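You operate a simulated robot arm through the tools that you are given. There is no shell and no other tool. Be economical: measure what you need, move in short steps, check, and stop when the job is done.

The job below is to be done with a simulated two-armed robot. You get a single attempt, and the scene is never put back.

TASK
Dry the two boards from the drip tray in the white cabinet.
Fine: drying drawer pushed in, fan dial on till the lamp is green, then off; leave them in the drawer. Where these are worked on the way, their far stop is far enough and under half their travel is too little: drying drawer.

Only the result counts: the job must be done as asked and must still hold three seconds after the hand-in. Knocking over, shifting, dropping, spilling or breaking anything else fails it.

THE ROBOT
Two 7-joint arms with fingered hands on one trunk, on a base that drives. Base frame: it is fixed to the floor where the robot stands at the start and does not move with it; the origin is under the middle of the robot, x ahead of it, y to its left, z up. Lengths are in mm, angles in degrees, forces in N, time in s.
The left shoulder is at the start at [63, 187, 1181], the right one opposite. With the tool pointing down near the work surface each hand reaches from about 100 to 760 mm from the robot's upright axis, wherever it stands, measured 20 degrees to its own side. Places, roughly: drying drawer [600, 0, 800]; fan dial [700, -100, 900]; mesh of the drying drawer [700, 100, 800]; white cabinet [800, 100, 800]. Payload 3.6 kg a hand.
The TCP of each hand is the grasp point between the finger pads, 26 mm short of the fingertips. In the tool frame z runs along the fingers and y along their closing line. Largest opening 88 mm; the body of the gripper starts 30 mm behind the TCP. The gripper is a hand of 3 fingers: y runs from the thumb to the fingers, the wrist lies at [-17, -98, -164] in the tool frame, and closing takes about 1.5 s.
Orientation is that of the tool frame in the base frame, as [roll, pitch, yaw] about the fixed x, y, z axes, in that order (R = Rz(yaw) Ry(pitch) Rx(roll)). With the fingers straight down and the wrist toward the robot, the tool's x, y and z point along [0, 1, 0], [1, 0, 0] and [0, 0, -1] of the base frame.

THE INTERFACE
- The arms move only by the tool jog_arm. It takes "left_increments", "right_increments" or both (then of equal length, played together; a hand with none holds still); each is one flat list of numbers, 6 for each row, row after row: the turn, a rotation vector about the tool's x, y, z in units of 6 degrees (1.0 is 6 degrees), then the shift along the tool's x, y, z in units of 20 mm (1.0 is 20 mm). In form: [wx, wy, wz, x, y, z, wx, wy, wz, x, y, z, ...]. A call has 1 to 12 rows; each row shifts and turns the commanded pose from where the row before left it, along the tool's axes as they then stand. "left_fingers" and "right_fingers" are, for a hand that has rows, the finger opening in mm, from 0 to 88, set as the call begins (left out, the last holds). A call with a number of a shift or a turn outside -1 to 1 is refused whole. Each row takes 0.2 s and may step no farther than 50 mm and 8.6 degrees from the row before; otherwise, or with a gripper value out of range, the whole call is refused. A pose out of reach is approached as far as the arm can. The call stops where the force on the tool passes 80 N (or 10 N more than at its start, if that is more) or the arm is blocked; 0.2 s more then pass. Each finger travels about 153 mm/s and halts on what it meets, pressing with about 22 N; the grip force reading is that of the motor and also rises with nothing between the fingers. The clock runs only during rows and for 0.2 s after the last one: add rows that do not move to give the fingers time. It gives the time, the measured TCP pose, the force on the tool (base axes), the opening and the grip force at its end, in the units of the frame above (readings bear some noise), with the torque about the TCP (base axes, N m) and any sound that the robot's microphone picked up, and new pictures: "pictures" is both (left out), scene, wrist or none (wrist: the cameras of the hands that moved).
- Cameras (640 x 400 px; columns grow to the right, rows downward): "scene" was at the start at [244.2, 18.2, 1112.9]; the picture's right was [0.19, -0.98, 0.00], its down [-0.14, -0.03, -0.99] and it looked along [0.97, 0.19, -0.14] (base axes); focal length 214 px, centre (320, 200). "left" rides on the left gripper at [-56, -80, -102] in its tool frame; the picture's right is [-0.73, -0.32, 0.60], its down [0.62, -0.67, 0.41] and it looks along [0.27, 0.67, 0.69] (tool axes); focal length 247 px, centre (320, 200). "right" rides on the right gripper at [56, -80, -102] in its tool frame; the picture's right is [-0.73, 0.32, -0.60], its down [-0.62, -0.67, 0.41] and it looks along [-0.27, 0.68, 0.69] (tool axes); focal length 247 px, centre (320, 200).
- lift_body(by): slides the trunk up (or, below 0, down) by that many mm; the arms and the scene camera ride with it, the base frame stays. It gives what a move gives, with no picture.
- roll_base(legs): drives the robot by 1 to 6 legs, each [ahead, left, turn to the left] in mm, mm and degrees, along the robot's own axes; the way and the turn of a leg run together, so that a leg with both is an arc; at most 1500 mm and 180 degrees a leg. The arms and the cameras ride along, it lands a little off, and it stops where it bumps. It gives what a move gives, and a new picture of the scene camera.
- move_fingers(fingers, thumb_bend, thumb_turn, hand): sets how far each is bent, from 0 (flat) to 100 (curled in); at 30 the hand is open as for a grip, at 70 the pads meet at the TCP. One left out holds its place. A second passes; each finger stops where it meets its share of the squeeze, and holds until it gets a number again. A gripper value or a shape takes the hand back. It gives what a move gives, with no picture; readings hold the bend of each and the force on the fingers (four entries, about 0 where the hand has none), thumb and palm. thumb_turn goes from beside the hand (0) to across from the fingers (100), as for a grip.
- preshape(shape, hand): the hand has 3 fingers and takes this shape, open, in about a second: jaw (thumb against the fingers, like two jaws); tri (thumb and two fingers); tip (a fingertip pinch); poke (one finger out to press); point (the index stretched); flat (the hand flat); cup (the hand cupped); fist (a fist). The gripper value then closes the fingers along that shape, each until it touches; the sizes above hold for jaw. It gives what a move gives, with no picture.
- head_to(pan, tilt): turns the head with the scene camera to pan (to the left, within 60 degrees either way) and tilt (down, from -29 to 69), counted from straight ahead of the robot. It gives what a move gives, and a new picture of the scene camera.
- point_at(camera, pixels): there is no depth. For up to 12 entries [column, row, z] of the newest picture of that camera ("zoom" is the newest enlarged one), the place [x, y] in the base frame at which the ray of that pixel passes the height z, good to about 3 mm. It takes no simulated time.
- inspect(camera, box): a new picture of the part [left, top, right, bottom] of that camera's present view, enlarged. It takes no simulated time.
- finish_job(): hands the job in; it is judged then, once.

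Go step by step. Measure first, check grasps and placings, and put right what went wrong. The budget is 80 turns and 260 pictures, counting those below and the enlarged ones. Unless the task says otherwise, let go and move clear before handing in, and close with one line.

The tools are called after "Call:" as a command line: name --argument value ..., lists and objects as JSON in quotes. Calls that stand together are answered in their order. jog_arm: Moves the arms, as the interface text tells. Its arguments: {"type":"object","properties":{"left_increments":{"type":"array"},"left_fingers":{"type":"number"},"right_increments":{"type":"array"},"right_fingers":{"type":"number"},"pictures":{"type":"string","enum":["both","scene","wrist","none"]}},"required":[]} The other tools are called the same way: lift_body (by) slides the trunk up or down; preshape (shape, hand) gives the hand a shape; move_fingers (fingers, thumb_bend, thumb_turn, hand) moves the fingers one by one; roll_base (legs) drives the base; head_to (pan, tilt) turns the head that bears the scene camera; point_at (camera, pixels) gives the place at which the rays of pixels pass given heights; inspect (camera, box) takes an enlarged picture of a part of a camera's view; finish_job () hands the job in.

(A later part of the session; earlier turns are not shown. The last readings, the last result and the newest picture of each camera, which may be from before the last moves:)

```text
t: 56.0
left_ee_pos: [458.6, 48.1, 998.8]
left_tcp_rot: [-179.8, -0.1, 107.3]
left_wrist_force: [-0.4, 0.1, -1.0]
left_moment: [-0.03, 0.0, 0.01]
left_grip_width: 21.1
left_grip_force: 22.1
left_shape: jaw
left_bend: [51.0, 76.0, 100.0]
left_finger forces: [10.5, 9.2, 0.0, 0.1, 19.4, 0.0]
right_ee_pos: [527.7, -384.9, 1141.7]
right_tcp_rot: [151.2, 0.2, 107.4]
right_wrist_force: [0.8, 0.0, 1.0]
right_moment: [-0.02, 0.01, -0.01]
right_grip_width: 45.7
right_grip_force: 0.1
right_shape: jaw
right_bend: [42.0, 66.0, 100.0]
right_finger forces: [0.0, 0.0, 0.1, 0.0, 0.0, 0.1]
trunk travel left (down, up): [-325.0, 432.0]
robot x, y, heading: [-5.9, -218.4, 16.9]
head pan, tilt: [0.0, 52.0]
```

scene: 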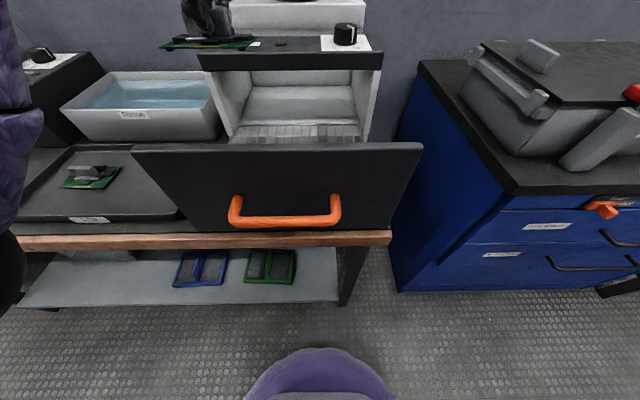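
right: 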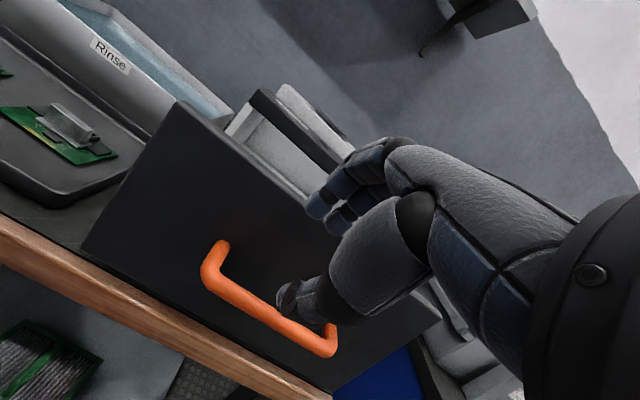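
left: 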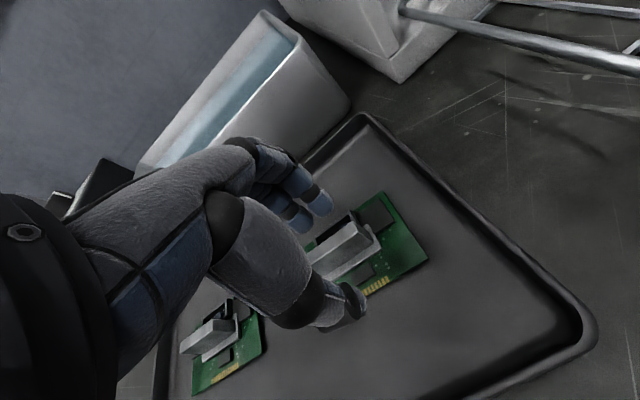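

The hand is over the drawer's left half. I move it 130 mm right to the right-hand spot and look down with the wrist camera.

Call:
jog_arm --left_increments '[0, 0, 0, -0.93, 0.08, 0, 0, 0, 0, -0.93, 0.08, 0, 0, 0, 0, -0.93, 0.08, 0, 0, 0, 0, -0.93, 0.08, 0, 0, 0, 0, -0.93, 0.08, 0, 0, 0, 0, -0.93, 0.08, 0, 0, 0, 0, -0.93, 0.08, 0]' --pictures "both"

```text
t: 57.6
left_ee_pos: [509.4, -59.6, 992.0]
left_tcp_rot: [179.9, -1.6, 108.3]
left_wrist_force: [0.0, 0.0, -0.3]
left_moment: [0.01, 0.01, -0.04]
left_grip_width: 21.4
left_grip_force: 21.9
left_shape: jaw
left_bend: [51.0, 76.0, 100.0]
left_finger forces: [10.2, 9.2, 0.0, 0.1, 19.4, 0.0]
right_ee_pos: [525.4, -384.3, 1142.0]
right_tcp_rot: [151.2, 0.2, 107.4]
right_wrist_force: [-0.7, 0.0, -1.0]
right_moment: [-0.01, -0.01, -0.03]
right_grip_width: 46.0
right_grip_force: 0.1
right_shape: jaw
right_bend: [42.0, 66.0, 100.0]
right_finger forces: [0.1, 0.0, 0.1, 0.0, 0.0, 0.0]
trunk travel left (down, up): [-325.0, 432.0]
robot x, y, heading: [-0.1, -220.1, 17.2]
head pan, tilt: [0.0, 52.0]
```

scene: 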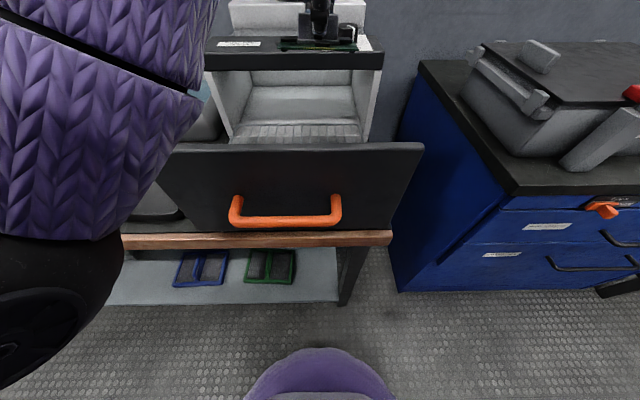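
left: 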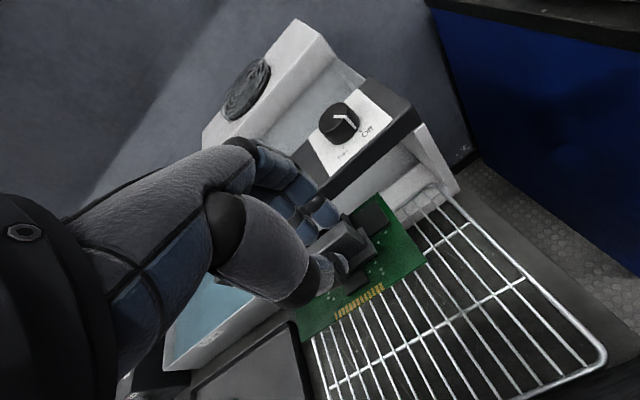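

The mesh is in full view. I measure its right rail and front corner at a few heights to place it.

Call:
point_at --camera "left" --pixels '[[602, 360, 760], [602, 360, 780], [602, 360, 800], [448, 196, 760], [448, 196, 780], [448, 196, 800], [330, 385, 780], [330, 385, 800], [395, 225, 960], [300, 330, 960], [430, 262, 960]]'

Call:
inspect --camera "scene" --box '[180, 0, 440, 160]'

```text
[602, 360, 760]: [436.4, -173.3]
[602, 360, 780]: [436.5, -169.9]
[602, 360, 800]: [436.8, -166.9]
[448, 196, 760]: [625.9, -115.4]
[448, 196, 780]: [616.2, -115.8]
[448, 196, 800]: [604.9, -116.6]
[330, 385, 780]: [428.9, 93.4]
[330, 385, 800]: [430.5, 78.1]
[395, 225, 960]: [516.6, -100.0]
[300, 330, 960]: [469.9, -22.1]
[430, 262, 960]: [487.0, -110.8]
```

```text
2.46 times, centred on (310, 80) of scene
```

zoom: 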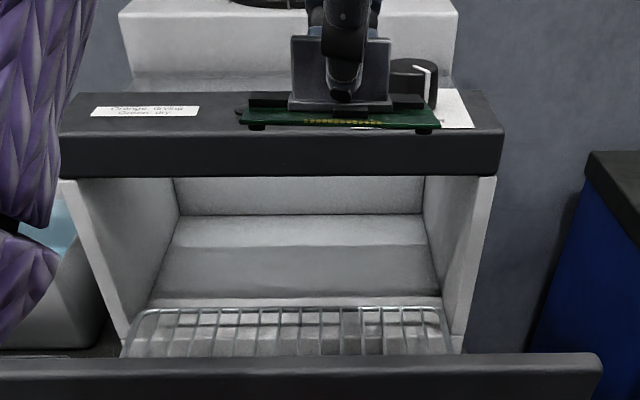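

The mesh sits at z≈780 centred at about (490,-16); the held board is 48 mm to the right of its centre, which is good. I lower to just above it.

Call:
jog_arm --left_increments '[0, 0, 0, 0, 0, 0.95, 0, 0, 0, 0, 0, 0.95, 0, 0, 0, 0, 0, 0.95, 0, 0, 0, 0, 0, 0.95, 0, 0, 0, 0, 0, 0.95, 0, 0, 0, 0, 0, 0.95, 0, 0, 0, 0, 0, 0.95, 0, 0, 0, 0, 0, 0.8]' --pictures "both"

```text
t: 58.7
left_ee_pos: [542.5, -41.4, 981.8]
left_tcp_rot: [171.5, -1.1, 109.0]
left_wrist_force: [-0.1, -0.6, -2.0]
left_moment: [0.0, 0.01, 0.01]
left_grip_width: 21.5
left_grip_force: 22.3
left_shape: jaw
left_bend: [51.0, 76.0, 100.0]
left_finger forces: [10.3, 9.2, 0.0, 0.0, 19.4, 0.0]
right_ee_pos: [526.5, -383.9, 1142.2]
right_tcp_rot: [151.1, 0.3, 107.4]
right_wrist_force: [0.4, -0.2, 0.8]
right_moment: [-0.02, 0.01, 0.02]
right_grip_width: 45.8
right_grip_force: 0.1
right_shape: jaw
right_bend: [42.0, 66.0, 100.0]
right_finger forces: [0.0, 0.1, 0.0, 0.0, 0.0, 0.1]
trunk travel left (down, up): [-325.0, 432.0]
robot x, y, heading: [-1.9, -217.6, 17.2]
head pan, tilt: [0.0, 52.0]
stopped in row 5 (left hand): the arm was blocked; the commanded pose is now the measured one
```

scene: 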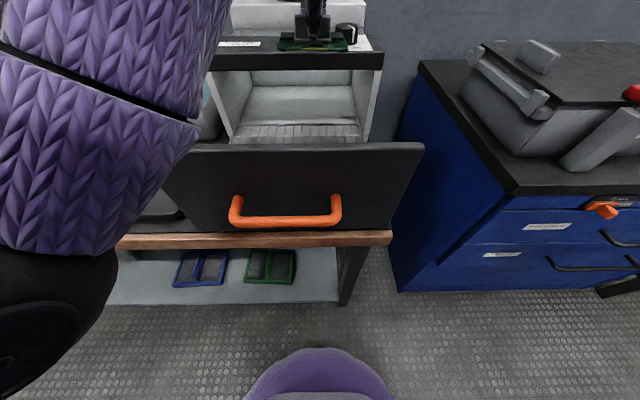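
left: 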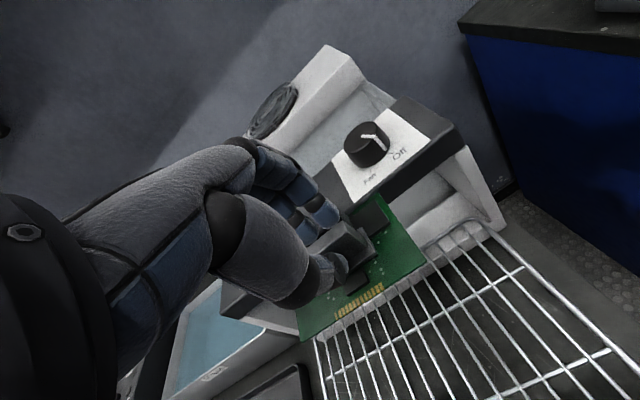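

The cross-body arm ran into its joint limits (no contact force). I raise and level the hand, then move the base 120 mm more to the right, matching the geometry of the pick.

Call:
jog_arm --left_increments '[0, 0, 0, 0, 0, -1, 0, 0, 0, 0, 0, -1, 0.7, 0, 0, 0, -0.8, 0, 0.7, 0, 0, 0, -0.8, 0]' --pictures "none"

Call:
roll_base --legs '[[10, -120, 0]]'

```text
t: 59.7
left_ee_pos: [506.0, -40.0, 1014.6]
left_tcp_rot: [-180.0, -2.7, 110.2]
left_wrist_force: [0.8, 0.0, -0.4]
left_moment: [0.03, 0.0, -0.01]
left_grip_width: 21.2
left_grip_force: 22.0
left_shape: jaw
left_bend: [51.0, 76.0, 100.0]
left_finger forces: [10.4, 9.1, 0.0, 0.0, 19.4, 0.1]
right_ee_pos: [527.7, -383.9, 1141.8]
right_tcp_rot: [151.3, 0.3, 107.4]
right_wrist_force: [0.1, 0.5, 0.4]
right_moment: [-0.01, -0.02, -0.03]
right_grip_width: 46.0
right_grip_force: 0.0
right_shape: jaw
right_bend: [42.0, 66.0, 100.0]
right_finger forces: [0.0, 0.0, 0.1, 0.0, 0.0, 0.1]
trunk travel left (down, up): [-325.0, 432.0]
robot x, y, heading: [-1.8, -220.7, 17.3]
head pan, tilt: [0.0, 52.0]
```

```text
t: 61.0
left_ee_pos: [553.0, -154.7, 1015.8]
left_tcp_rot: [179.6, -2.5, 109.9]
left_wrist_force: [0.0, -1.0, -0.1]
left_moment: [0.0, -0.01, 0.03]
left_grip_width: 21.2
left_grip_force: 21.9
left_shape: jaw
left_bend: [51.0, 76.0, 100.0]
left_finger forces: [10.3, 9.1, 0.1, 0.0, 19.4, 0.0]
right_ee_pos: [571.8, -498.8, 1141.7]
right_tcp_rot: [151.2, 0.2, 107.2]
right_wrist_force: [-0.7, 0.4, -0.5]
right_moment: [-0.03, 0.03, 0.02]
right_grip_width: 45.8
right_grip_force: 0.0
right_shape: jaw
right_bend: [42.0, 66.0, 100.0]
right_finger forces: [0.1, 0.1, 0.1, 0.0, 0.0, 0.0]
trunk travel left (down, up): [-325.0, 432.0]
robot x, y, heading: [41.8, -329.1, 17.2]
head pan, tilt: [0.0, 52.0]
```

scene: 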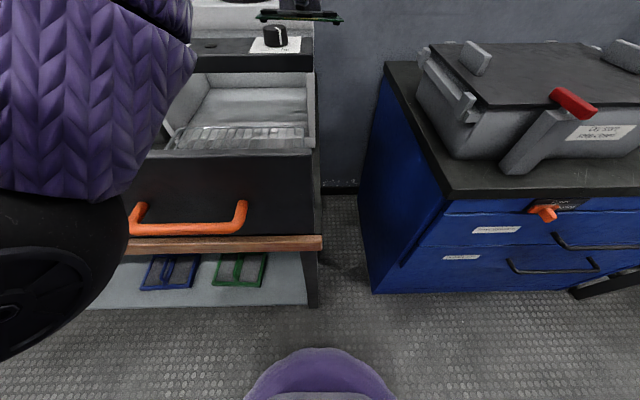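

Now I bring the hand back to the spot (507,-70), levelling it.

Call:
jog_arm --left_increments '[0, -0.42, 0.45, 0.9, -0.19, 0, 0, 0, 0, 0.95, -0.19, 0, 0, 0, 0, 0.95, -0.19, 0, 0, 0, 0, 0.95, -0.19, 0, 0, 0, 0, 0.95, -0.19, 0, 0, 0, 0, 0, 0, 0.95, 0, 0, 0, 0, 0, 0.95, 0, 0, 0, 0, 0, 0.95, 0, 0, 0, 0, 0, 0.95, 0, 0, 0, 0, 0, 0.95]' --pictures "both"

```text
t: 63.2
left_ee_pos: [507.9, -65.2, 922.4]
left_tcp_rot: [179.4, -0.2, 107.4]
left_wrist_force: [0.2, -0.2, -0.2]
left_moment: [0.0, -0.01, 0.01]
left_grip_width: 21.3
left_grip_force: 22.4
left_shape: jaw
left_bend: [51.0, 76.0, 100.0]
left_finger forces: [10.3, 9.0, 0.1, 0.0, 19.5, 0.0]
right_ee_pos: [571.2, -496.6, 1141.1]
right_tcp_rot: [151.2, 0.3, 107.2]
right_wrist_force: [0.3, 0.5, 0.2]
right_moment: [-0.01, 0.01, 0.0]
right_grip_width: 45.7
right_grip_force: 0.0
right_shape: jaw
right_bend: [42.0, 66.0, 100.0]
right_finger forces: [0.0, 0.1, 0.0, 0.0, 0.0, 0.0]
trunk travel left (down, up): [-325.0, 432.0]
robot x, y, heading: [45.7, -329.3, 17.0]
head pan, tilt: [0.0, 52.0]
```

scene: 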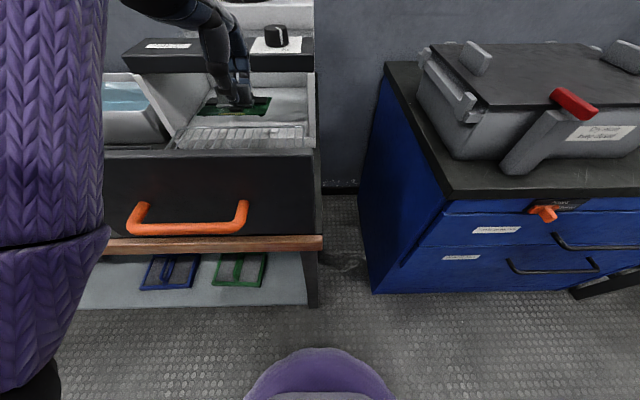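
left: 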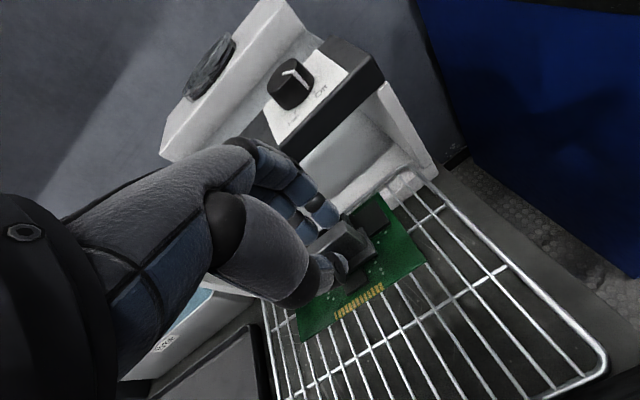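

Well aligned above the mesh. I lower to just above contact.

Call:
jog_arm --left_increments '[0, 0, 0, 0, 0, 0.95, 0, 0, 0, 0, 0, 0.95, 0, 0, 0, 0, 0, 0.95, 0, 0, 0, 0, 0, 0.95, 0, 0, 0, 0, 0, 0.95, 0, 0, 0, 0, 0, 0.25]' --pictures "both"

```text
t: 64.6
left_ee_pos: [515.8, -52.2, 833.2]
left_tcp_rot: [177.9, -1.3, 107.9]
left_wrist_force: [-0.7, -0.2, -0.3]
left_moment: [-0.02, 0.01, -0.01]
left_grip_width: 21.3
left_grip_force: 22.3
left_shape: jaw
left_bend: [51.0, 76.0, 100.0]
left_finger forces: [10.3, 9.0, 0.1, 0.0, 19.3, 0.1]
right_ee_pos: [572.5, -497.8, 1142.2]
right_tcp_rot: [151.2, 0.3, 107.3]
right_wrist_force: [0.5, 1.3, 0.2]
right_moment: [0.0, 0.03, -0.02]
right_grip_width: 46.0
right_grip_force: 0.1
right_shape: jaw
right_bend: [42.0, 66.0, 100.0]
right_finger forces: [0.1, 0.0, 0.0, 0.0, 0.1, 0.0]
trunk travel left (down, up): [-325.0, 432.0]
robot x, y, heading: [43.5, -331.8, 16.9]
head pan, tilt: [0.0, 52.0]
```

scene: 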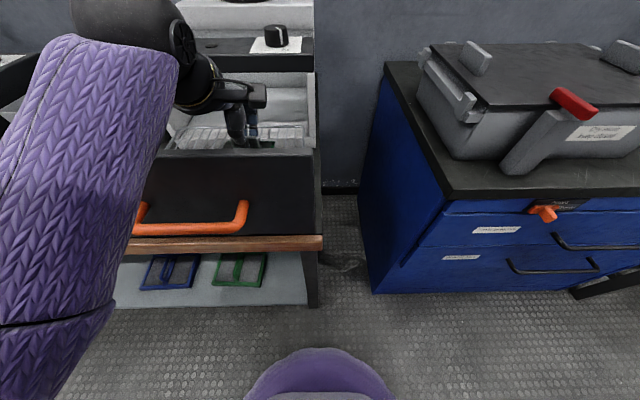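
left: 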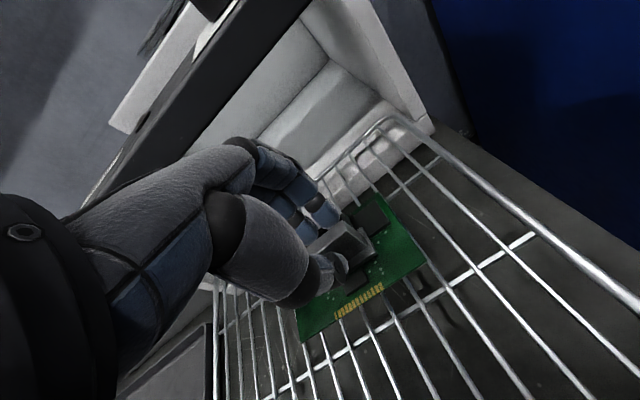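

The board is 833-31≈802 over the mesh and still over free mesh (lateral −42). I lower the rest in small steps.

Call:
jog_arm --left_increments '[0, 0, 0, 0, 0, 0.3, 0, 0, 0, 0, 0, 0.3, 0, 0, 0, 0, 0, 0.2]' --pictures "wrist"

```text
t: 65.4
left_ee_pos: [515.8, -49.5, 817.0]
left_tcp_rot: [177.8, -1.4, 108.1]
left_wrist_force: [0.0, 0.3, 0.1]
left_moment: [0.03, 0.0, 0.0]
left_grip_width: 21.4
left_grip_force: 22.1
left_shape: jaw
left_bend: [51.0, 76.0, 100.0]
left_finger forces: [10.3, 9.1, 0.0, 0.0, 19.3, 0.0]
right_ee_pos: [571.4, -497.0, 1142.6]
right_tcp_rot: [151.2, 0.3, 107.3]
right_wrist_force: [-0.3, -0.2, 0.2]
right_moment: [-0.02, 0.02, 0.0]
right_grip_width: 45.8
right_grip_force: 0.0
right_shape: jaw
right_bend: [42.0, 66.0, 100.0]
right_finger forces: [0.0, 0.0, 0.1, 0.1, 0.0, 0.0]
trunk travel left (down, up): [-325.0, 432.0]
robot x, y, heading: [42.1, -328.1, 17.2]
head pan, tilt: [0.0, 52.0]
```

left: 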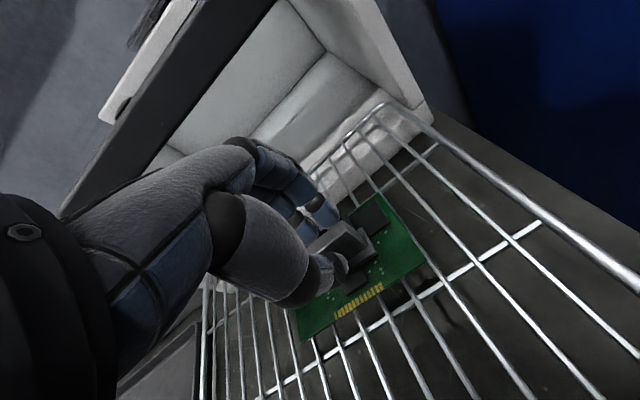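

Call:
jog_arm --left_increments '[0, 0, 0, 0, 0, 0.2, 0, 0, 0, 0, 0, 0.2]' --pictures "none"

Call:
inspect --camera "left" --box '[260, 150, 460, 350]'

```text
t: 66.0
left_ee_pos: [517.2, -48.9, 812.5]
left_tcp_rot: [177.1, -1.3, 107.9]
left_wrist_force: [1.1, 2.9, 20.6]
left_moment: [-0.22, -0.58, 0.05]
left_grip_width: 17.7
left_grip_force: 22.3
left_shape: jaw
left_bend: [55.0, 78.0, 100.0]
left_finger forces: [31.1, 6.2, 0.1, 0.0, 14.6, 0.0]
right_ee_pos: [569.4, -497.7, 1143.0]
right_tcp_rot: [151.1, 0.1, 107.3]
right_wrist_force: [0.3, 0.1, 0.0]
right_moment: [0.02, -0.02, -0.04]
right_grip_width: 45.8
right_grip_force: 0.0
right_shape: jaw
right_bend: [42.0, 66.0, 100.0]
right_finger forces: [0.1, 0.0, 0.1, 0.0, 0.1, 0.0]
trunk travel left (down, up): [-325.0, 432.0]
robot x, y, heading: [41.5, -324.6, 17.5]
head pan, tilt: [0.0, 52.0]
```

```text
2.00 times, centred on (360, 250) of left
```

zoom: 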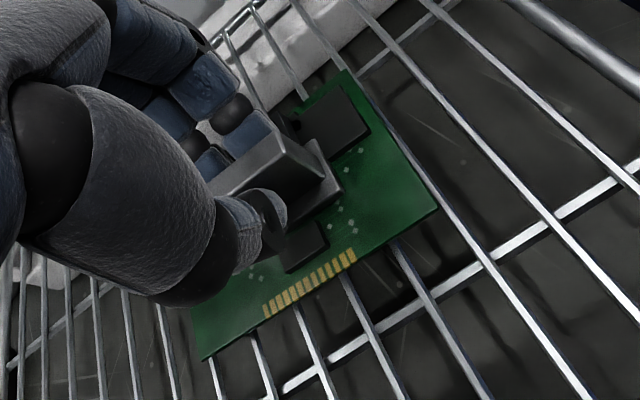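

Contact at TCP z 812 (20 N). I ease 2 mm up, open moderately and rise.

Call:
jog_arm --left_increments '[0, 0, 0, 0, 0, -0.1, 0, 0, 0, 0, 0, 0, 0, 0, 0, 0, 0, 0, 0, 0, 0, 0, 0, 0]' --left_fingers 36 --pictures "none"

Call:
jog_arm --left_increments '[0, 0, 0, 0, 0, -0.4, 0, 0, 0, 0, 0, -0.6, 0, 0, 0, 0, 0, -0.8, 0, 0, 0, 0, 0, -1, 0, 0, 0, 0, 0, -1, 0, 0, 0, 0, 0, -1, 0, 0, 0, 0, 0, -1, 0, 0, 0, 0, 0, -1, 0, 0, 0, 0, 0, -1, 0, 0, 0, 0, 0, -1]' --pictures "both"

```text
t: 67.0
left_ee_pos: [514.0, -50.1, 812.4]
left_tcp_rot: [177.2, -1.8, 107.8]
left_wrist_force: [0.4, 1.3, 32.5]
left_moment: [-0.18, -0.75, -0.08]
left_grip_width: 35.4
left_grip_force: 0.0
left_shape: jaw
left_bend: [48.0, 71.0, 100.0]
left_finger forces: [35.7, 3.9, 0.1, 0.1, 0.0, 0.0]
right_ee_pos: [569.3, -496.8, 1142.8]
right_tcp_rot: [151.1, 0.2, 107.2]
right_wrist_force: [-0.3, -0.5, 1.1]
right_moment: [0.01, 0.0, -0.02]
right_grip_width: 46.0
right_grip_force: 0.0
right_shape: jaw
right_bend: [42.0, 66.0, 100.0]
right_finger forces: [0.0, 0.0, 0.0, 0.0, 0.0, 0.1]
trunk travel left (down, up): [-325.0, 432.0]
robot x, y, heading: [40.8, -330.8, 16.9]
head pan, tilt: [0.0, 52.0]
```

```text
t: 69.2
left_ee_pos: [505.2, -53.4, 971.5]
left_tcp_rot: [179.7, -1.9, 108.3]
left_wrist_force: [-0.1, 0.0, 0.1]
left_moment: [0.0, 0.0, 0.01]
left_grip_width: 35.9
left_grip_force: 0.0
left_shape: jaw
left_bend: [47.0, 71.0, 100.0]
left_finger forces: [0.0, 0.0, 0.1, 0.1, 0.1, 0.0]
right_ee_pos: [570.4, -497.1, 1143.0]
right_tcp_rot: [151.2, 0.3, 107.1]
right_wrist_force: [-0.3, -0.8, 1.1]
right_moment: [-0.01, 0.0, -0.01]
right_grip_width: 45.8
right_grip_force: 0.1
right_shape: jaw
right_bend: [42.0, 66.0, 100.0]
right_finger forces: [0.0, 0.1, 0.0, 0.1, 0.1, 0.1]
trunk travel left (down, up): [-325.0, 432.0]
robot x, y, heading: [42.6, -327.4, 17.2]
head pan, tilt: [0.0, 52.0]
```

scene: 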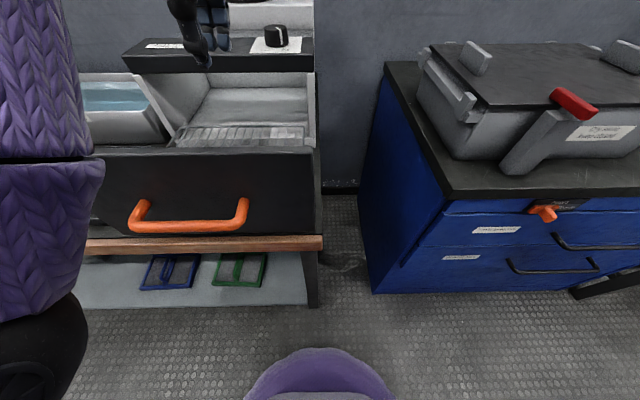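
left: 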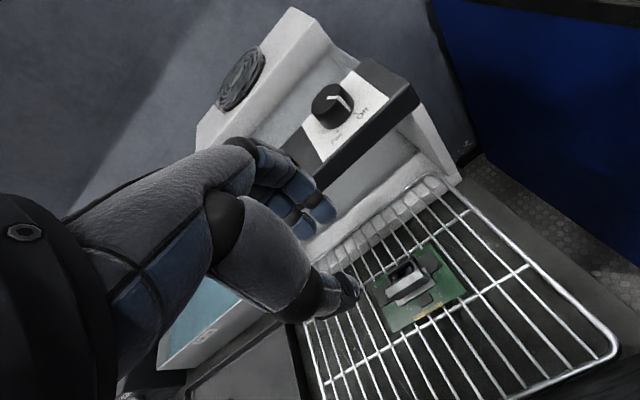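

The first board lies flat on the mesh. I drive the base left 464 mm to fetch the second one at fin centre (369,382).

Call:
roll_base --legs '[[0, 464, 0]]'

Call:
inspect --camera "left" --box '[240, 150, 540, 350]'

```text
t: 72.0
left_ee_pos: [375.4, 391.0, 976.0]
left_tcp_rot: [179.1, -1.6, 107.4]
left_wrist_force: [0.7, -0.4, 0.1]
left_moment: [0.0, -0.01, 0.01]
left_grip_width: 35.9
left_grip_force: 0.1
left_shape: jaw
left_bend: [47.0, 71.0, 100.0]
left_finger forces: [0.0, 0.0, 0.0, 0.0, 0.0, 0.1]
right_ee_pos: [433.5, -53.8, 1142.2]
right_tcp_rot: [151.3, 0.3, 106.3]
right_wrist_force: [0.1, 0.0, 0.0]
right_moment: [-0.04, 0.02, 0.04]
right_grip_width: 45.8
right_grip_force: 0.0
right_shape: jaw
right_bend: [42.0, 66.0, 100.0]
right_finger forces: [0.0, 0.1, 0.1, 0.1, 0.0, 0.0]
trunk travel left (down, up): [-325.0, 432.0]
robot x, y, heading: [-94.2, 120.4, 16.0]
head pan, tilt: [0.0, 52.0]
```

scene: 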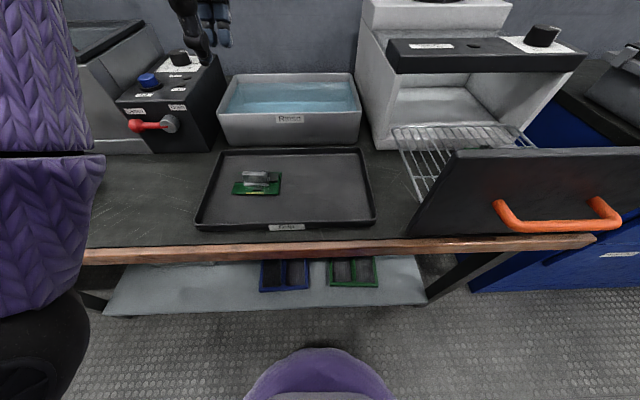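

```text
2.00 times, centred on (390, 250) of left
```

zoom: 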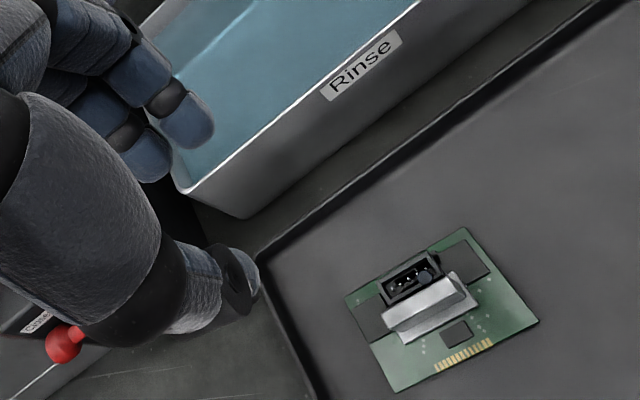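

I re-measure the fin from this fresh wrist view and the scene picture.

Call:
point_at --camera "zoom" --pixels '[[382, 311, 760], [454, 271, 760], [391, 330, 760], [468, 289, 760], [343, 296, 737], [465, 228, 737], [539, 321, 737], [396, 391, 737]]'

Call:
inspect --camera "scene" --box '[220, 160, 300, 210]'

```text
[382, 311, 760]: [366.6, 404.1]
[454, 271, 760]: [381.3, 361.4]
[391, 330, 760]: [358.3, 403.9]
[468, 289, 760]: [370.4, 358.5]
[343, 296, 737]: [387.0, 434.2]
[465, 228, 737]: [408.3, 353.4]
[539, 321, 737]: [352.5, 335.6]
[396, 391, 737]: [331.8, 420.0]
```

```text
8.00 times, centred on (260, 185) of scene
```

zoom: 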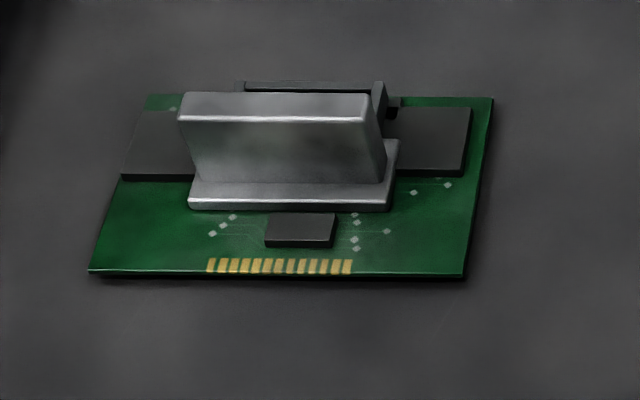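

Fin centre (369,382). I descend to z≈790 over it, fingers at 34 mm.

Call:
jog_arm --left_increments '[0.15, -0.27, 0, -0.17, -0.22, 0.93, 0, 0, 0, -0.17, -0.22, 0.93, 0, 0, 0, 0, 0, 0.93, 0, 0, 0, 0, 0, 0.93, 0, 0, 0, 0, 0, 0.93, 0, 0, 0, 0, 0, 0.93, 0, 0, 0, 0, 0, 0.93, 0, 0, 0, 0, 0, 0.93, 0, 0, 0, 0, 0, 0.93, 0, 0, 0, 0, 0, 0.93]' --left_fingers 34 --pictures "none"

Call:
inspect --camera "left" --box '[240, 120, 440, 320]'

Call:
inspect --camera "scene" --box '[200, 110, 320, 210]'

```text
t: 74.4
left_ee_pos: [408.6, 415.5, 843.3]
left_tcp_rot: [173.0, -1.9, 108.7]
left_wrist_force: [-0.3, 0.7, 0.3]
left_moment: [0.02, -0.05, 0.02]
left_grip_width: 34.4
left_grip_force: 0.1
left_shape: jaw
left_bend: [48.0, 71.0, 100.0]
left_finger forces: [0.1, 0.1, 0.0, 0.1, 0.0, 0.0]
right_ee_pos: [434.6, -54.4, 1142.3]
right_tcp_rot: [151.1, 0.3, 106.4]
right_wrist_force: [-0.2, 0.6, -0.1]
right_moment: [0.0, -0.01, 0.01]
right_grip_width: 46.0
right_grip_force: 0.0
right_shape: jaw
right_bend: [42.0, 66.0, 100.0]
right_finger forces: [0.0, 0.1, 0.0, 0.0, 0.1, 0.0]
trunk travel left (down, up): [-325.0, 432.0]
robot x, y, heading: [-92.6, 119.5, 16.4]
head pan, tilt: [0.0, 52.0]
stopped in row 10 (left hand): the arm was blocked; the commanded pose is now the measured one
```

```text
2.00 times, centred on (340, 220) of left
```

zoom: 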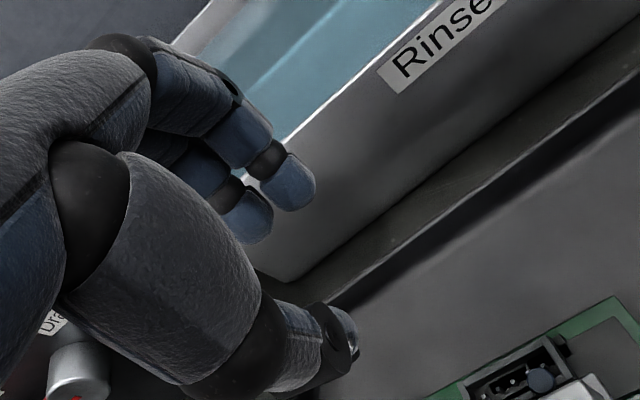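

```text
4.00 times, centred on (260, 160) of scene
```

zoom: 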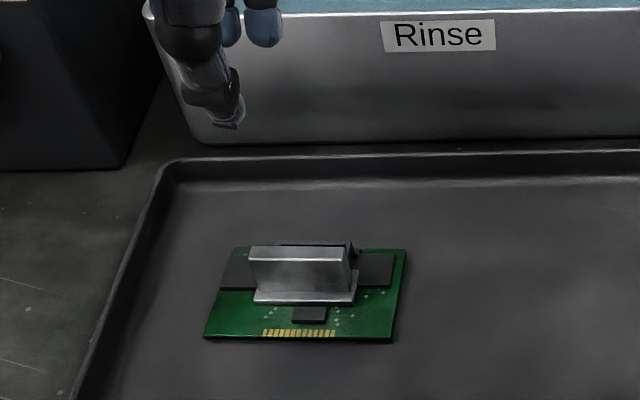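

The arm drifted off into a joint limit: the cross-body reach left its elbow in a poor posture. I'll go straight back up and out to the starting posture to reset it.

Call:
jog_arm --left_increments '[0.5, 0, 0, 0, -0.5, -0.8, 0.5, 0, 0, 0, -0.5, -0.8, 0, 0, 0, 0, -0.4, -1, 0, 0, 0, 0, 0, -1, 0, 0, 0, 0, 0, -1, 0, 0, 0, 0, 0, -1, 0, 0, 0, 0, 0, -1, 0, 0, 0, 0, 0, -1, 0, 0, 0, 0, 0, -1, 0, 0, 0, 0, 0, -1, 0, 0, 0, 0, 0, -1, 0, 0, 0, 0, 0, -1]' --pictures "none"

Call:
jog_arm --left_increments '[0, 0, 0, 0.5, 0, -1, 0, 0, 0, 0.5, 0, -1, 0, 0, 0, 0.5, 0, -1, 0, 0, 0, 0.5, 0, -1, 0, 0, 0, 0.5, 0, -1, 0, 0, 0, 0.5, 0, -1, 0, 0, 0, 0.5, 0, -1, 0, 0, 0, 0.5, 0, -1]' --pictures "scene"

```text
t: 77.0
left_ee_pos: [378.4, 396.0, 1074.6]
left_tcp_rot: [178.9, -1.6, 108.4]
left_wrist_force: [0.4, -0.5, -1.5]
left_moment: [0.01, 0.0, 0.04]
left_grip_width: 34.2
left_grip_force: 0.0
left_shape: jaw
left_bend: [48.0, 71.0, 100.0]
left_finger forces: [0.0, 0.0, 0.0, 0.0, 0.0, 0.1]
right_ee_pos: [434.7, -54.5, 1142.6]
right_tcp_rot: [151.3, 0.2, 106.5]
right_wrist_force: [0.4, 0.5, -0.4]
right_moment: [-0.03, 0.0, -0.01]
right_grip_width: 46.2
right_grip_force: 0.0
right_shape: jaw
right_bend: [42.0, 66.0, 100.0]
right_finger forces: [0.0, 0.0, 0.1, 0.0, 0.1, 0.0]
trunk travel left (down, up): [-325.0, 432.0]
robot x, y, heading: [-93.5, 119.8, 16.3]
head pan, tilt: [0.0, 52.0]
```

```text
t: 78.8
left_ee_pos: [409.4, 489.6, 1199.9]
left_tcp_rot: [179.0, -1.6, 108.5]
left_wrist_force: [-0.4, -0.8, 0.7]
left_moment: [0.01, 0.02, 0.03]
left_grip_width: 34.0
left_grip_force: 0.1
left_shape: jaw
left_bend: [48.0, 71.0, 100.0]
left_finger forces: [0.1, 0.0, 0.0, 0.1, 0.0, 0.1]
left hand out of reach, approached as far as the arm can: row 1, 2, 3, 4, 5, 6, 7
right_ee_pos: [432.9, -54.7, 1143.6]
right_tcp_rot: [151.1, 0.2, 106.4]
right_wrist_force: [0.3, 0.2, -1.0]
right_moment: [-0.01, -0.03, 0.0]
right_grip_width: 45.8
right_grip_force: 0.0
right_shape: jaw
right_bend: [42.0, 66.0, 100.0]
right_finger forces: [0.1, 0.0, 0.0, 0.0, 0.0, 0.0]
trunk travel left (down, up): [-325.0, 432.0]
robot x, y, heading: [-96.4, 118.9, 16.3]
head pan, tilt: [0.0, 52.0]
```

scene: 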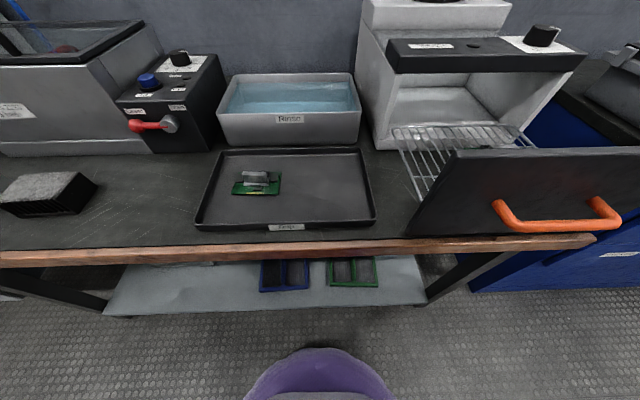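

I continue to the robot-relative starting pose to reset the elbow.

Call:
jog_arm --left_increments '[0, 0, 0, 0.75, -0.85, 0, 0, 0, 0, 0.75, -0.85, 0, 0, 0, 0, 0.75, -0.85, 0, 0, 0, 0, 0.75, -0.85, -0.5, 0, 0, 0, 0.75, -0.85, -0.5, 0, 0, 0, 0.75, -0.85, -0.5, 0, 0, 0, 0, 0, -0.5]' --pictures "both"

```text
t: 80.4
left_ee_pos: [331.2, 582.5, 1229.8]
left_tcp_rot: [179.0, -1.6, 108.4]
left_wrist_force: [0.3, 0.1, 0.2]
left_moment: [0.02, 0.0, 0.02]
left_grip_width: 34.1
left_grip_force: 0.0
left_shape: jaw
left_bend: [48.0, 71.0, 100.0]
left_finger forces: [0.1, 0.0, 0.0, 0.1, 0.0, 0.1]
left hand out of reach, approached as far as the arm can: row 1, 2, 3, 4, 5, 6
right_ee_pos: [434.1, -55.2, 1143.1]
right_tcp_rot: [151.3, 0.3, 106.4]
right_wrist_force: [-0.3, 0.0, 0.2]
right_moment: [-0.01, -0.01, 0.01]
right_grip_width: 45.9
right_grip_force: 0.2
right_shape: jaw
right_bend: [42.0, 66.0, 100.0]
right_finger forces: [0.0, 0.0, 0.0, 0.0, 0.1, 0.1]
trunk travel left (down, up): [-325.0, 432.0]
robot x, y, heading: [-92.7, 120.7, 16.3]
head pan, tilt: [0.0, 52.0]
```

scene: 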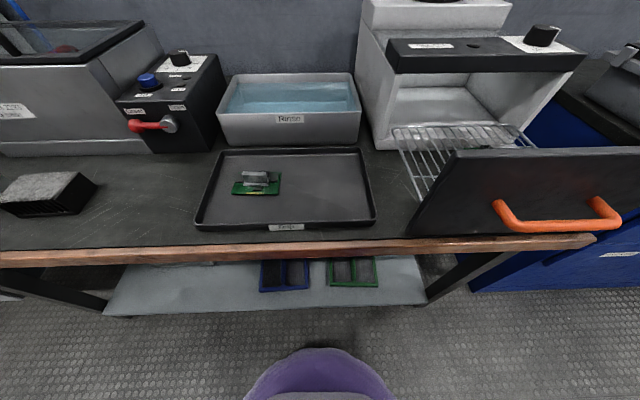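
left: 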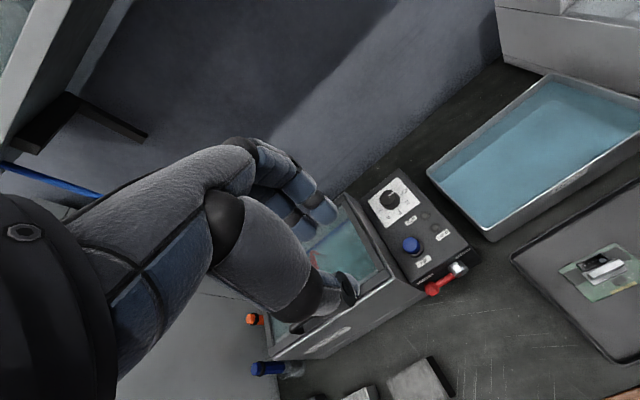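

Call:
jog_arm --left_increments '[0, 0, 0, 0, -0.9, 0, 0, 0, 0, 0, -0.9, 0, 0, 0, 0, 0, -0.9, 0, 0, 0, 0, 0, -0.9, 0, 0, 0, 0, 0, -0.9, 0, 0, 0, 0, 0, -0.9, 0]' --pictures "none"

Call:
head_to --pan 45 --tilt 20

```text
t: 81.8
left_ee_pos: [254.9, 615.9, 1232.4]
left_tcp_rot: [179.1, -1.7, 108.4]
left_wrist_force: [-0.2, 0.5, 0.6]
left_moment: [0.0, 0.01, 0.01]
left_grip_width: 34.3
left_grip_force: 0.1
left_shape: jaw
left_bend: [48.0, 71.0, 100.0]
left_finger forces: [0.0, 0.0, 0.0, 0.1, 0.0, 0.1]
left hand out of reach, approached as far as the arm can: row 1, 2, 3, 4, 5, 6
right_ee_pos: [434.0, -54.4, 1143.7]
right_tcp_rot: [151.0, 0.3, 106.3]
right_wrist_force: [-0.2, 0.1, 0.5]
right_moment: [0.0, 0.04, -0.01]
right_grip_width: 46.2
right_grip_force: 0.2
right_shape: jaw
right_bend: [42.0, 66.0, 100.0]
right_finger forces: [0.0, 0.0, 0.0, 0.0, 0.1, 0.0]
trunk travel left (down, up): [-325.0, 432.0]
robot x, y, heading: [-95.2, 115.5, 16.4]
head pan, tilt: [0.0, 52.0]
```

```text
t: 82.9
left_ee_pos: [257.1, 615.1, 1232.1]
left_tcp_rot: [179.0, -1.6, 108.6]
left_wrist_force: [-0.9, -0.3, -1.2]
left_moment: [0.0, -0.02, 0.0]
left_grip_width: 34.1
left_grip_force: 0.0
left_shape: jaw
left_bend: [48.0, 71.0, 100.0]
left_finger forces: [0.0, 0.0, 0.0, 0.0, 0.0, 0.0]
right_ee_pos: [432.8, -54.5, 1142.5]
right_tcp_rot: [151.2, 0.3, 106.3]
right_wrist_force: [0.8, 0.4, -1.0]
right_moment: [-0.02, -0.02, -0.01]
right_grip_width: 46.0
right_grip_force: 0.0
right_shape: jaw
right_bend: [42.0, 66.0, 100.0]
right_finger forces: [0.0, 0.1, 0.0, 0.0, 0.0, 0.0]
trunk travel left (down, up): [-325.0, 432.0]
robot x, y, heading: [-93.4, 122.7, 16.2]
head pan, tilt: [45.0, 20.0]
```

scene: 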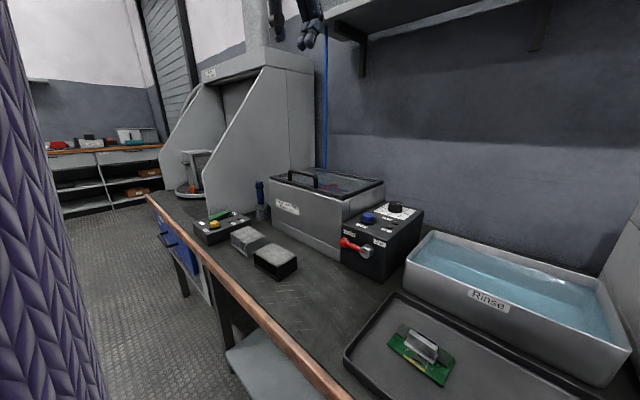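

The elbow posture limits low reach, but the hand was fine at z≈975. So I'll hold the hand high relative to the trunk and use the trunk itself for the vertical strokes. First back above the board.

Call:
jog_arm --left_increments '[0.15, -0.27, 0.23, -1, 0.13, 0.95, 0, 0, 0, -1, 0.13, 0.95, 0, 0, 0, -1, 0.13, 0.95, 0, 0, 0, -1, 0.13, 0.95, 0, 0, 0, -1, 0.13, 0.95, 0, 0, 0, -1, 0.13, 0.95, 0, 0, 0, -1, 0.13, 0.95, 0, 0, 0, -1, 0.13, 0.95, 0, 0, 0, -1, 0.13, 0.95, 0, 0, 0, -1, 0.13, 0.95, 0, 0, 0, -1, 0.13, 0.95, 0, 0, 0, -1, 0.13, 0.95]' --pictures "none"

Call:
head_to --pan 10 --tilt 50

```text
t: 85.5
left_ee_pos: [387.4, 464.8, 1017.0]
left_tcp_rot: [178.1, -0.5, 108.1]
left_wrist_force: [-0.5, 0.4, 0.2]
left_moment: [0.01, -0.02, -0.01]
left_grip_width: 34.5
left_grip_force: 0.1
left_shape: jaw
left_bend: [48.0, 71.0, 100.0]
left_finger forces: [0.1, 0.1, 0.1, 0.0, 0.1, 0.1]
left hand out of reach, approached as far as the arm can: row 1, 2, 3, 4, 5
right_ee_pos: [435.0, -54.3, 1143.2]
right_tcp_rot: [151.2, 0.3, 106.4]
right_wrist_force: [-0.2, -0.5, 0.1]
right_moment: [-0.01, -0.02, -0.01]
right_grip_width: 45.8
right_grip_force: 0.1
right_shape: jaw
right_bend: [42.0, 66.0, 100.0]
right_finger forces: [0.0, 0.1, 0.0, 0.1, 0.0, 0.0]
trunk travel left (down, up): [-325.0, 432.0]
robot x, y, heading: [-93.4, 123.2, 16.2]
head pan, tilt: [45.0, 20.0]
```

```text
t: 86.5
left_ee_pos: [385.2, 466.4, 1014.3]
left_tcp_rot: [178.6, -0.9, 108.0]
left_wrist_force: [0.2, -0.3, 0.2]
left_moment: [0.0, -0.01, 0.04]
left_grip_width: 34.3
left_grip_force: 0.0
left_shape: jaw
left_bend: [48.0, 71.0, 100.0]
left_finger forces: [0.1, 0.0, 0.0, 0.0, 0.1, 0.0]
right_ee_pos: [433.4, -54.8, 1142.8]
right_tcp_rot: [151.2, 0.3, 106.3]
right_wrist_force: [0.0, -0.5, -0.3]
right_moment: [-0.01, 0.0, 0.0]
right_grip_width: 45.8
right_grip_force: 0.2
right_shape: jaw
right_bend: [42.0, 66.0, 100.0]
right_finger forces: [0.1, 0.0, 0.1, 0.0, 0.0, 0.0]
trunk travel left (down, up): [-325.0, 432.0]
robot x, y, heading: [-88.0, 118.2, 16.3]
head pan, tilt: [10.0, 50.0]
```

scene: 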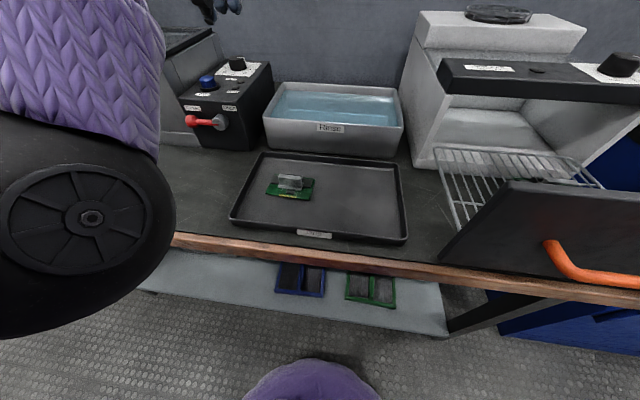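

The elbow stands low and forward, right where the table edge is (around (90,215)), so it probably caught there. I back the base 130 mm and reach out further instead.

Call:
roll_base --legs '[[-130, 0, 0]]'

Call:
jog_arm --left_increments '[0.2, -0.15, 0.13, -0.77, 0.9, 0, 0, 0, 0, -0.77, 0.9, 0, 0, 0, 0, -0.77, 0.9, 0, 0, 0, 0, -0.77, 0.9, 0, 0, 0, 0, -0.77, 0.9, 0, 0, 0, 0, 0, 0, 0.9, 0, 0, 0, 0, 0, 0.9]' --pictures "both"

```text
t: 87.8
left_ee_pos: [254.4, 430.2, 1012.8]
left_tcp_rot: [178.7, -1.2, 108.1]
left_wrist_force: [0.4, 0.4, -0.3]
left_moment: [-0.01, -0.03, 0.01]
left_grip_width: 34.6
left_grip_force: 0.1
left_shape: jaw
left_bend: [48.0, 71.0, 100.0]
left_finger forces: [0.0, 0.0, 0.0, 0.1, 0.0, 0.0]
right_ee_pos: [304.0, -92.7, 1142.6]
right_tcp_rot: [151.1, 0.2, 106.4]
right_wrist_force: [-0.3, 0.5, 0.0]
right_moment: [0.0, -0.02, -0.01]
right_grip_width: 46.2
right_grip_force: 0.0
right_shape: jaw
right_bend: [42.0, 66.0, 100.0]
right_finger forces: [0.0, 0.0, 0.0, 0.0, 0.0, 0.0]
trunk travel left (down, up): [-325.0, 432.0]
robot x, y, heading: [-224.3, 81.0, 16.4]
head pan, tilt: [10.0, 50.0]
```

scene: 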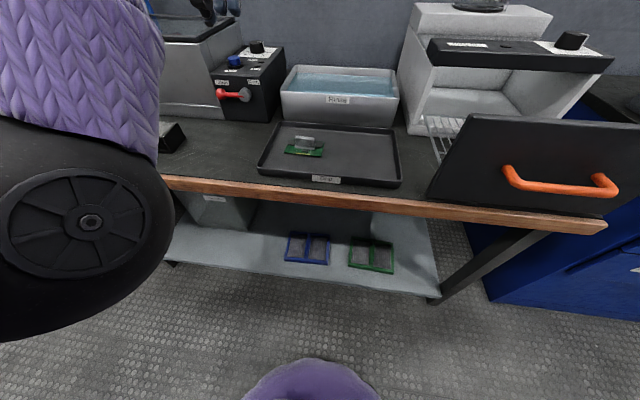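

```text
t: 89.4
left_ee_pos: [363.7, 381.9, 974.1]
left_tcp_rot: [-179.9, -0.1, 107.2]
left_wrist_force: [0.3, -0.2, 0.1]
left_moment: [0.01, -0.01, -0.03]
left_grip_width: 34.4
left_grip_force: 0.1
left_shape: jaw
left_bend: [48.0, 71.0, 100.0]
left_finger forces: [0.0, 0.1, 0.1, 0.0, 0.0, 0.1]
right_ee_pos: [305.4, -92.6, 1142.1]
right_tcp_rot: [151.2, 0.3, 106.4]
right_wrist_force: [0.2, 0.4, -0.9]
right_moment: [0.01, 0.03, 0.0]
right_grip_width: 45.8
right_grip_force: 0.1
right_shape: jaw
right_bend: [42.0, 66.0, 100.0]
right_finger forces: [0.0, 0.0, 0.0, 0.0, 0.0, 0.1]
trunk travel left (down, up): [-325.0, 432.0]
robot x, y, heading: [-221.5, 83.4, 16.3]
head pan, tilt: [10.0, 50.0]
```

scene: 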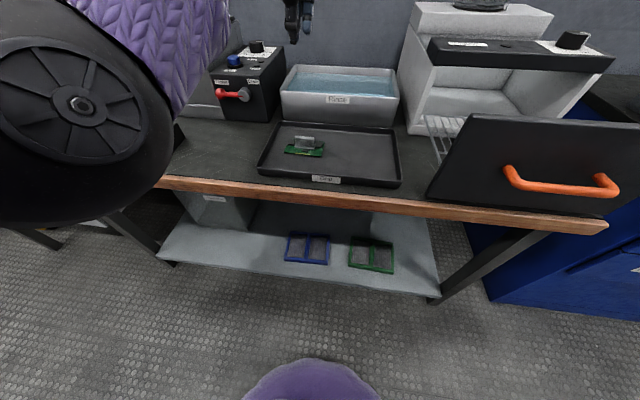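
left: 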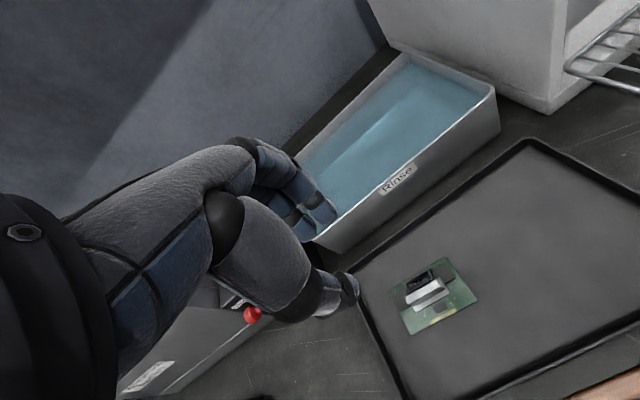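

Now the pose is clean. I descend to z≈815 in this posture.

Call:
jog_arm --left_increments '[0, 0, 0, -0.1, 0.25, 0.95, 0, 0, 0, 0, 0, 0.95, 0, 0, 0, 0, 0, 0.95, 0, 0, 0, 0, 0, 0.95, 0, 0, 0, 0, 0, 0.95, 0, 0, 0, 0, 0, 0.95, 0, 0, 0, 0, 0, 0.95, 0, 0, 0, 0, 0, 0.95]' --left_fingers 34 --pictures "none"

Call:
inspect --camera "left" --box '[240, 120, 440, 320]'

Call:
inspect --camera "scene" --box '[230, 60, 410, 200]'

```text
t: 91.2
left_ee_pos: [368.0, 381.1, 823.8]
left_tcp_rot: [-179.9, -0.3, 107.2]
left_wrist_force: [-0.1, 1.3, 0.4]
left_moment: [-0.01, -0.02, -0.02]
left_grip_width: 34.1
left_grip_force: 0.1
left_shape: jaw
left_bend: [48.0, 71.0, 100.0]
left_finger forces: [0.0, 0.0, 0.0, 0.0, 0.0, 0.0]
right_ee_pos: [305.9, -92.4, 1143.2]
right_tcp_rot: [151.2, 0.2, 106.4]
right_wrist_force: [-0.7, 0.3, 0.7]
right_moment: [0.02, 0.01, 0.02]
right_grip_width: 46.1
right_grip_force: 0.1
right_shape: jaw
right_bend: [42.0, 66.0, 100.0]
right_finger forces: [0.0, 0.0, 0.0, 0.0, 0.0, 0.0]
trunk travel left (down, up): [-325.0, 432.0]
robot x, y, heading: [-223.2, 79.4, 16.3]
head pan, tilt: [10.0, 50.0]
```

```text
2.00 times, centred on (340, 220) of left
```

zoom: 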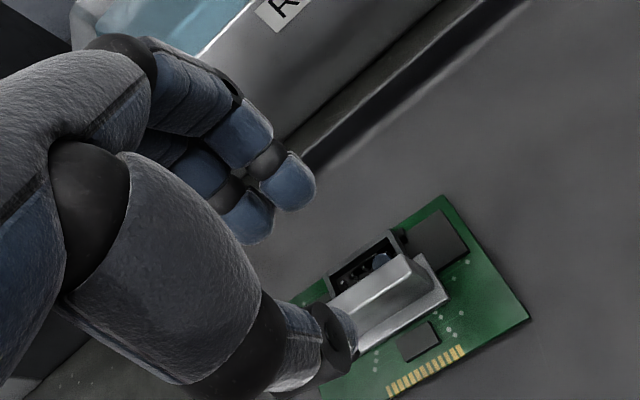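

```text
2.86 times, centred on (320, 130) of scene
```

zoom: 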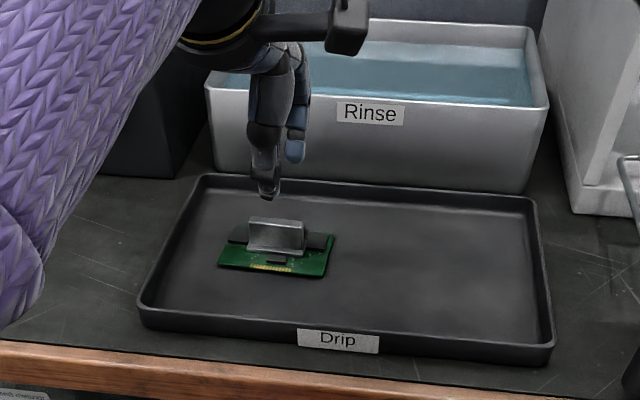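

On target. I verify the fin once more from here before the last 58 mm.

Call:
inspect --camera "left" --box '[370, 210, 510, 330]'

Call:
point_at --camera "left" --pixels '[[422, 247, 760], [430, 261, 760], [441, 268, 742], [405, 268, 760]]'

```text
3.33 times, centred on (440, 270) of left
```

zoom: 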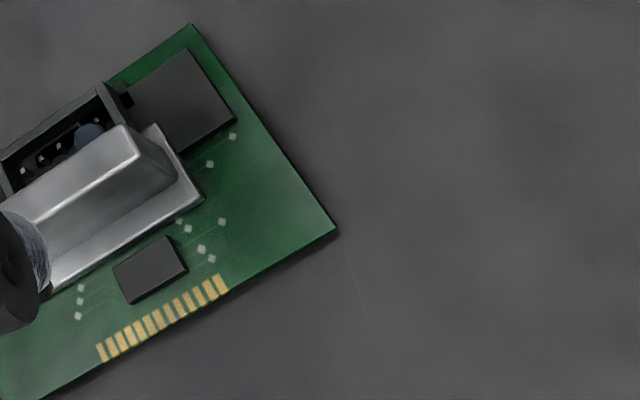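

```text
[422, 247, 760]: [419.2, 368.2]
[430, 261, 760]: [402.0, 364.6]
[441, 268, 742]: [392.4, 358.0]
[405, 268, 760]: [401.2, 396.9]
```

Call:
point_at --camera "zoom" --pixels '[[125, 125, 760], [140, 157, 760], [193, 24, 737], [336, 229, 737], [204, 198, 742]]'

```text
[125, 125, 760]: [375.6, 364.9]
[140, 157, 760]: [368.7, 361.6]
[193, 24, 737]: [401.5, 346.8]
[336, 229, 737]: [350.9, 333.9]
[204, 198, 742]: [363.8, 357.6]
```

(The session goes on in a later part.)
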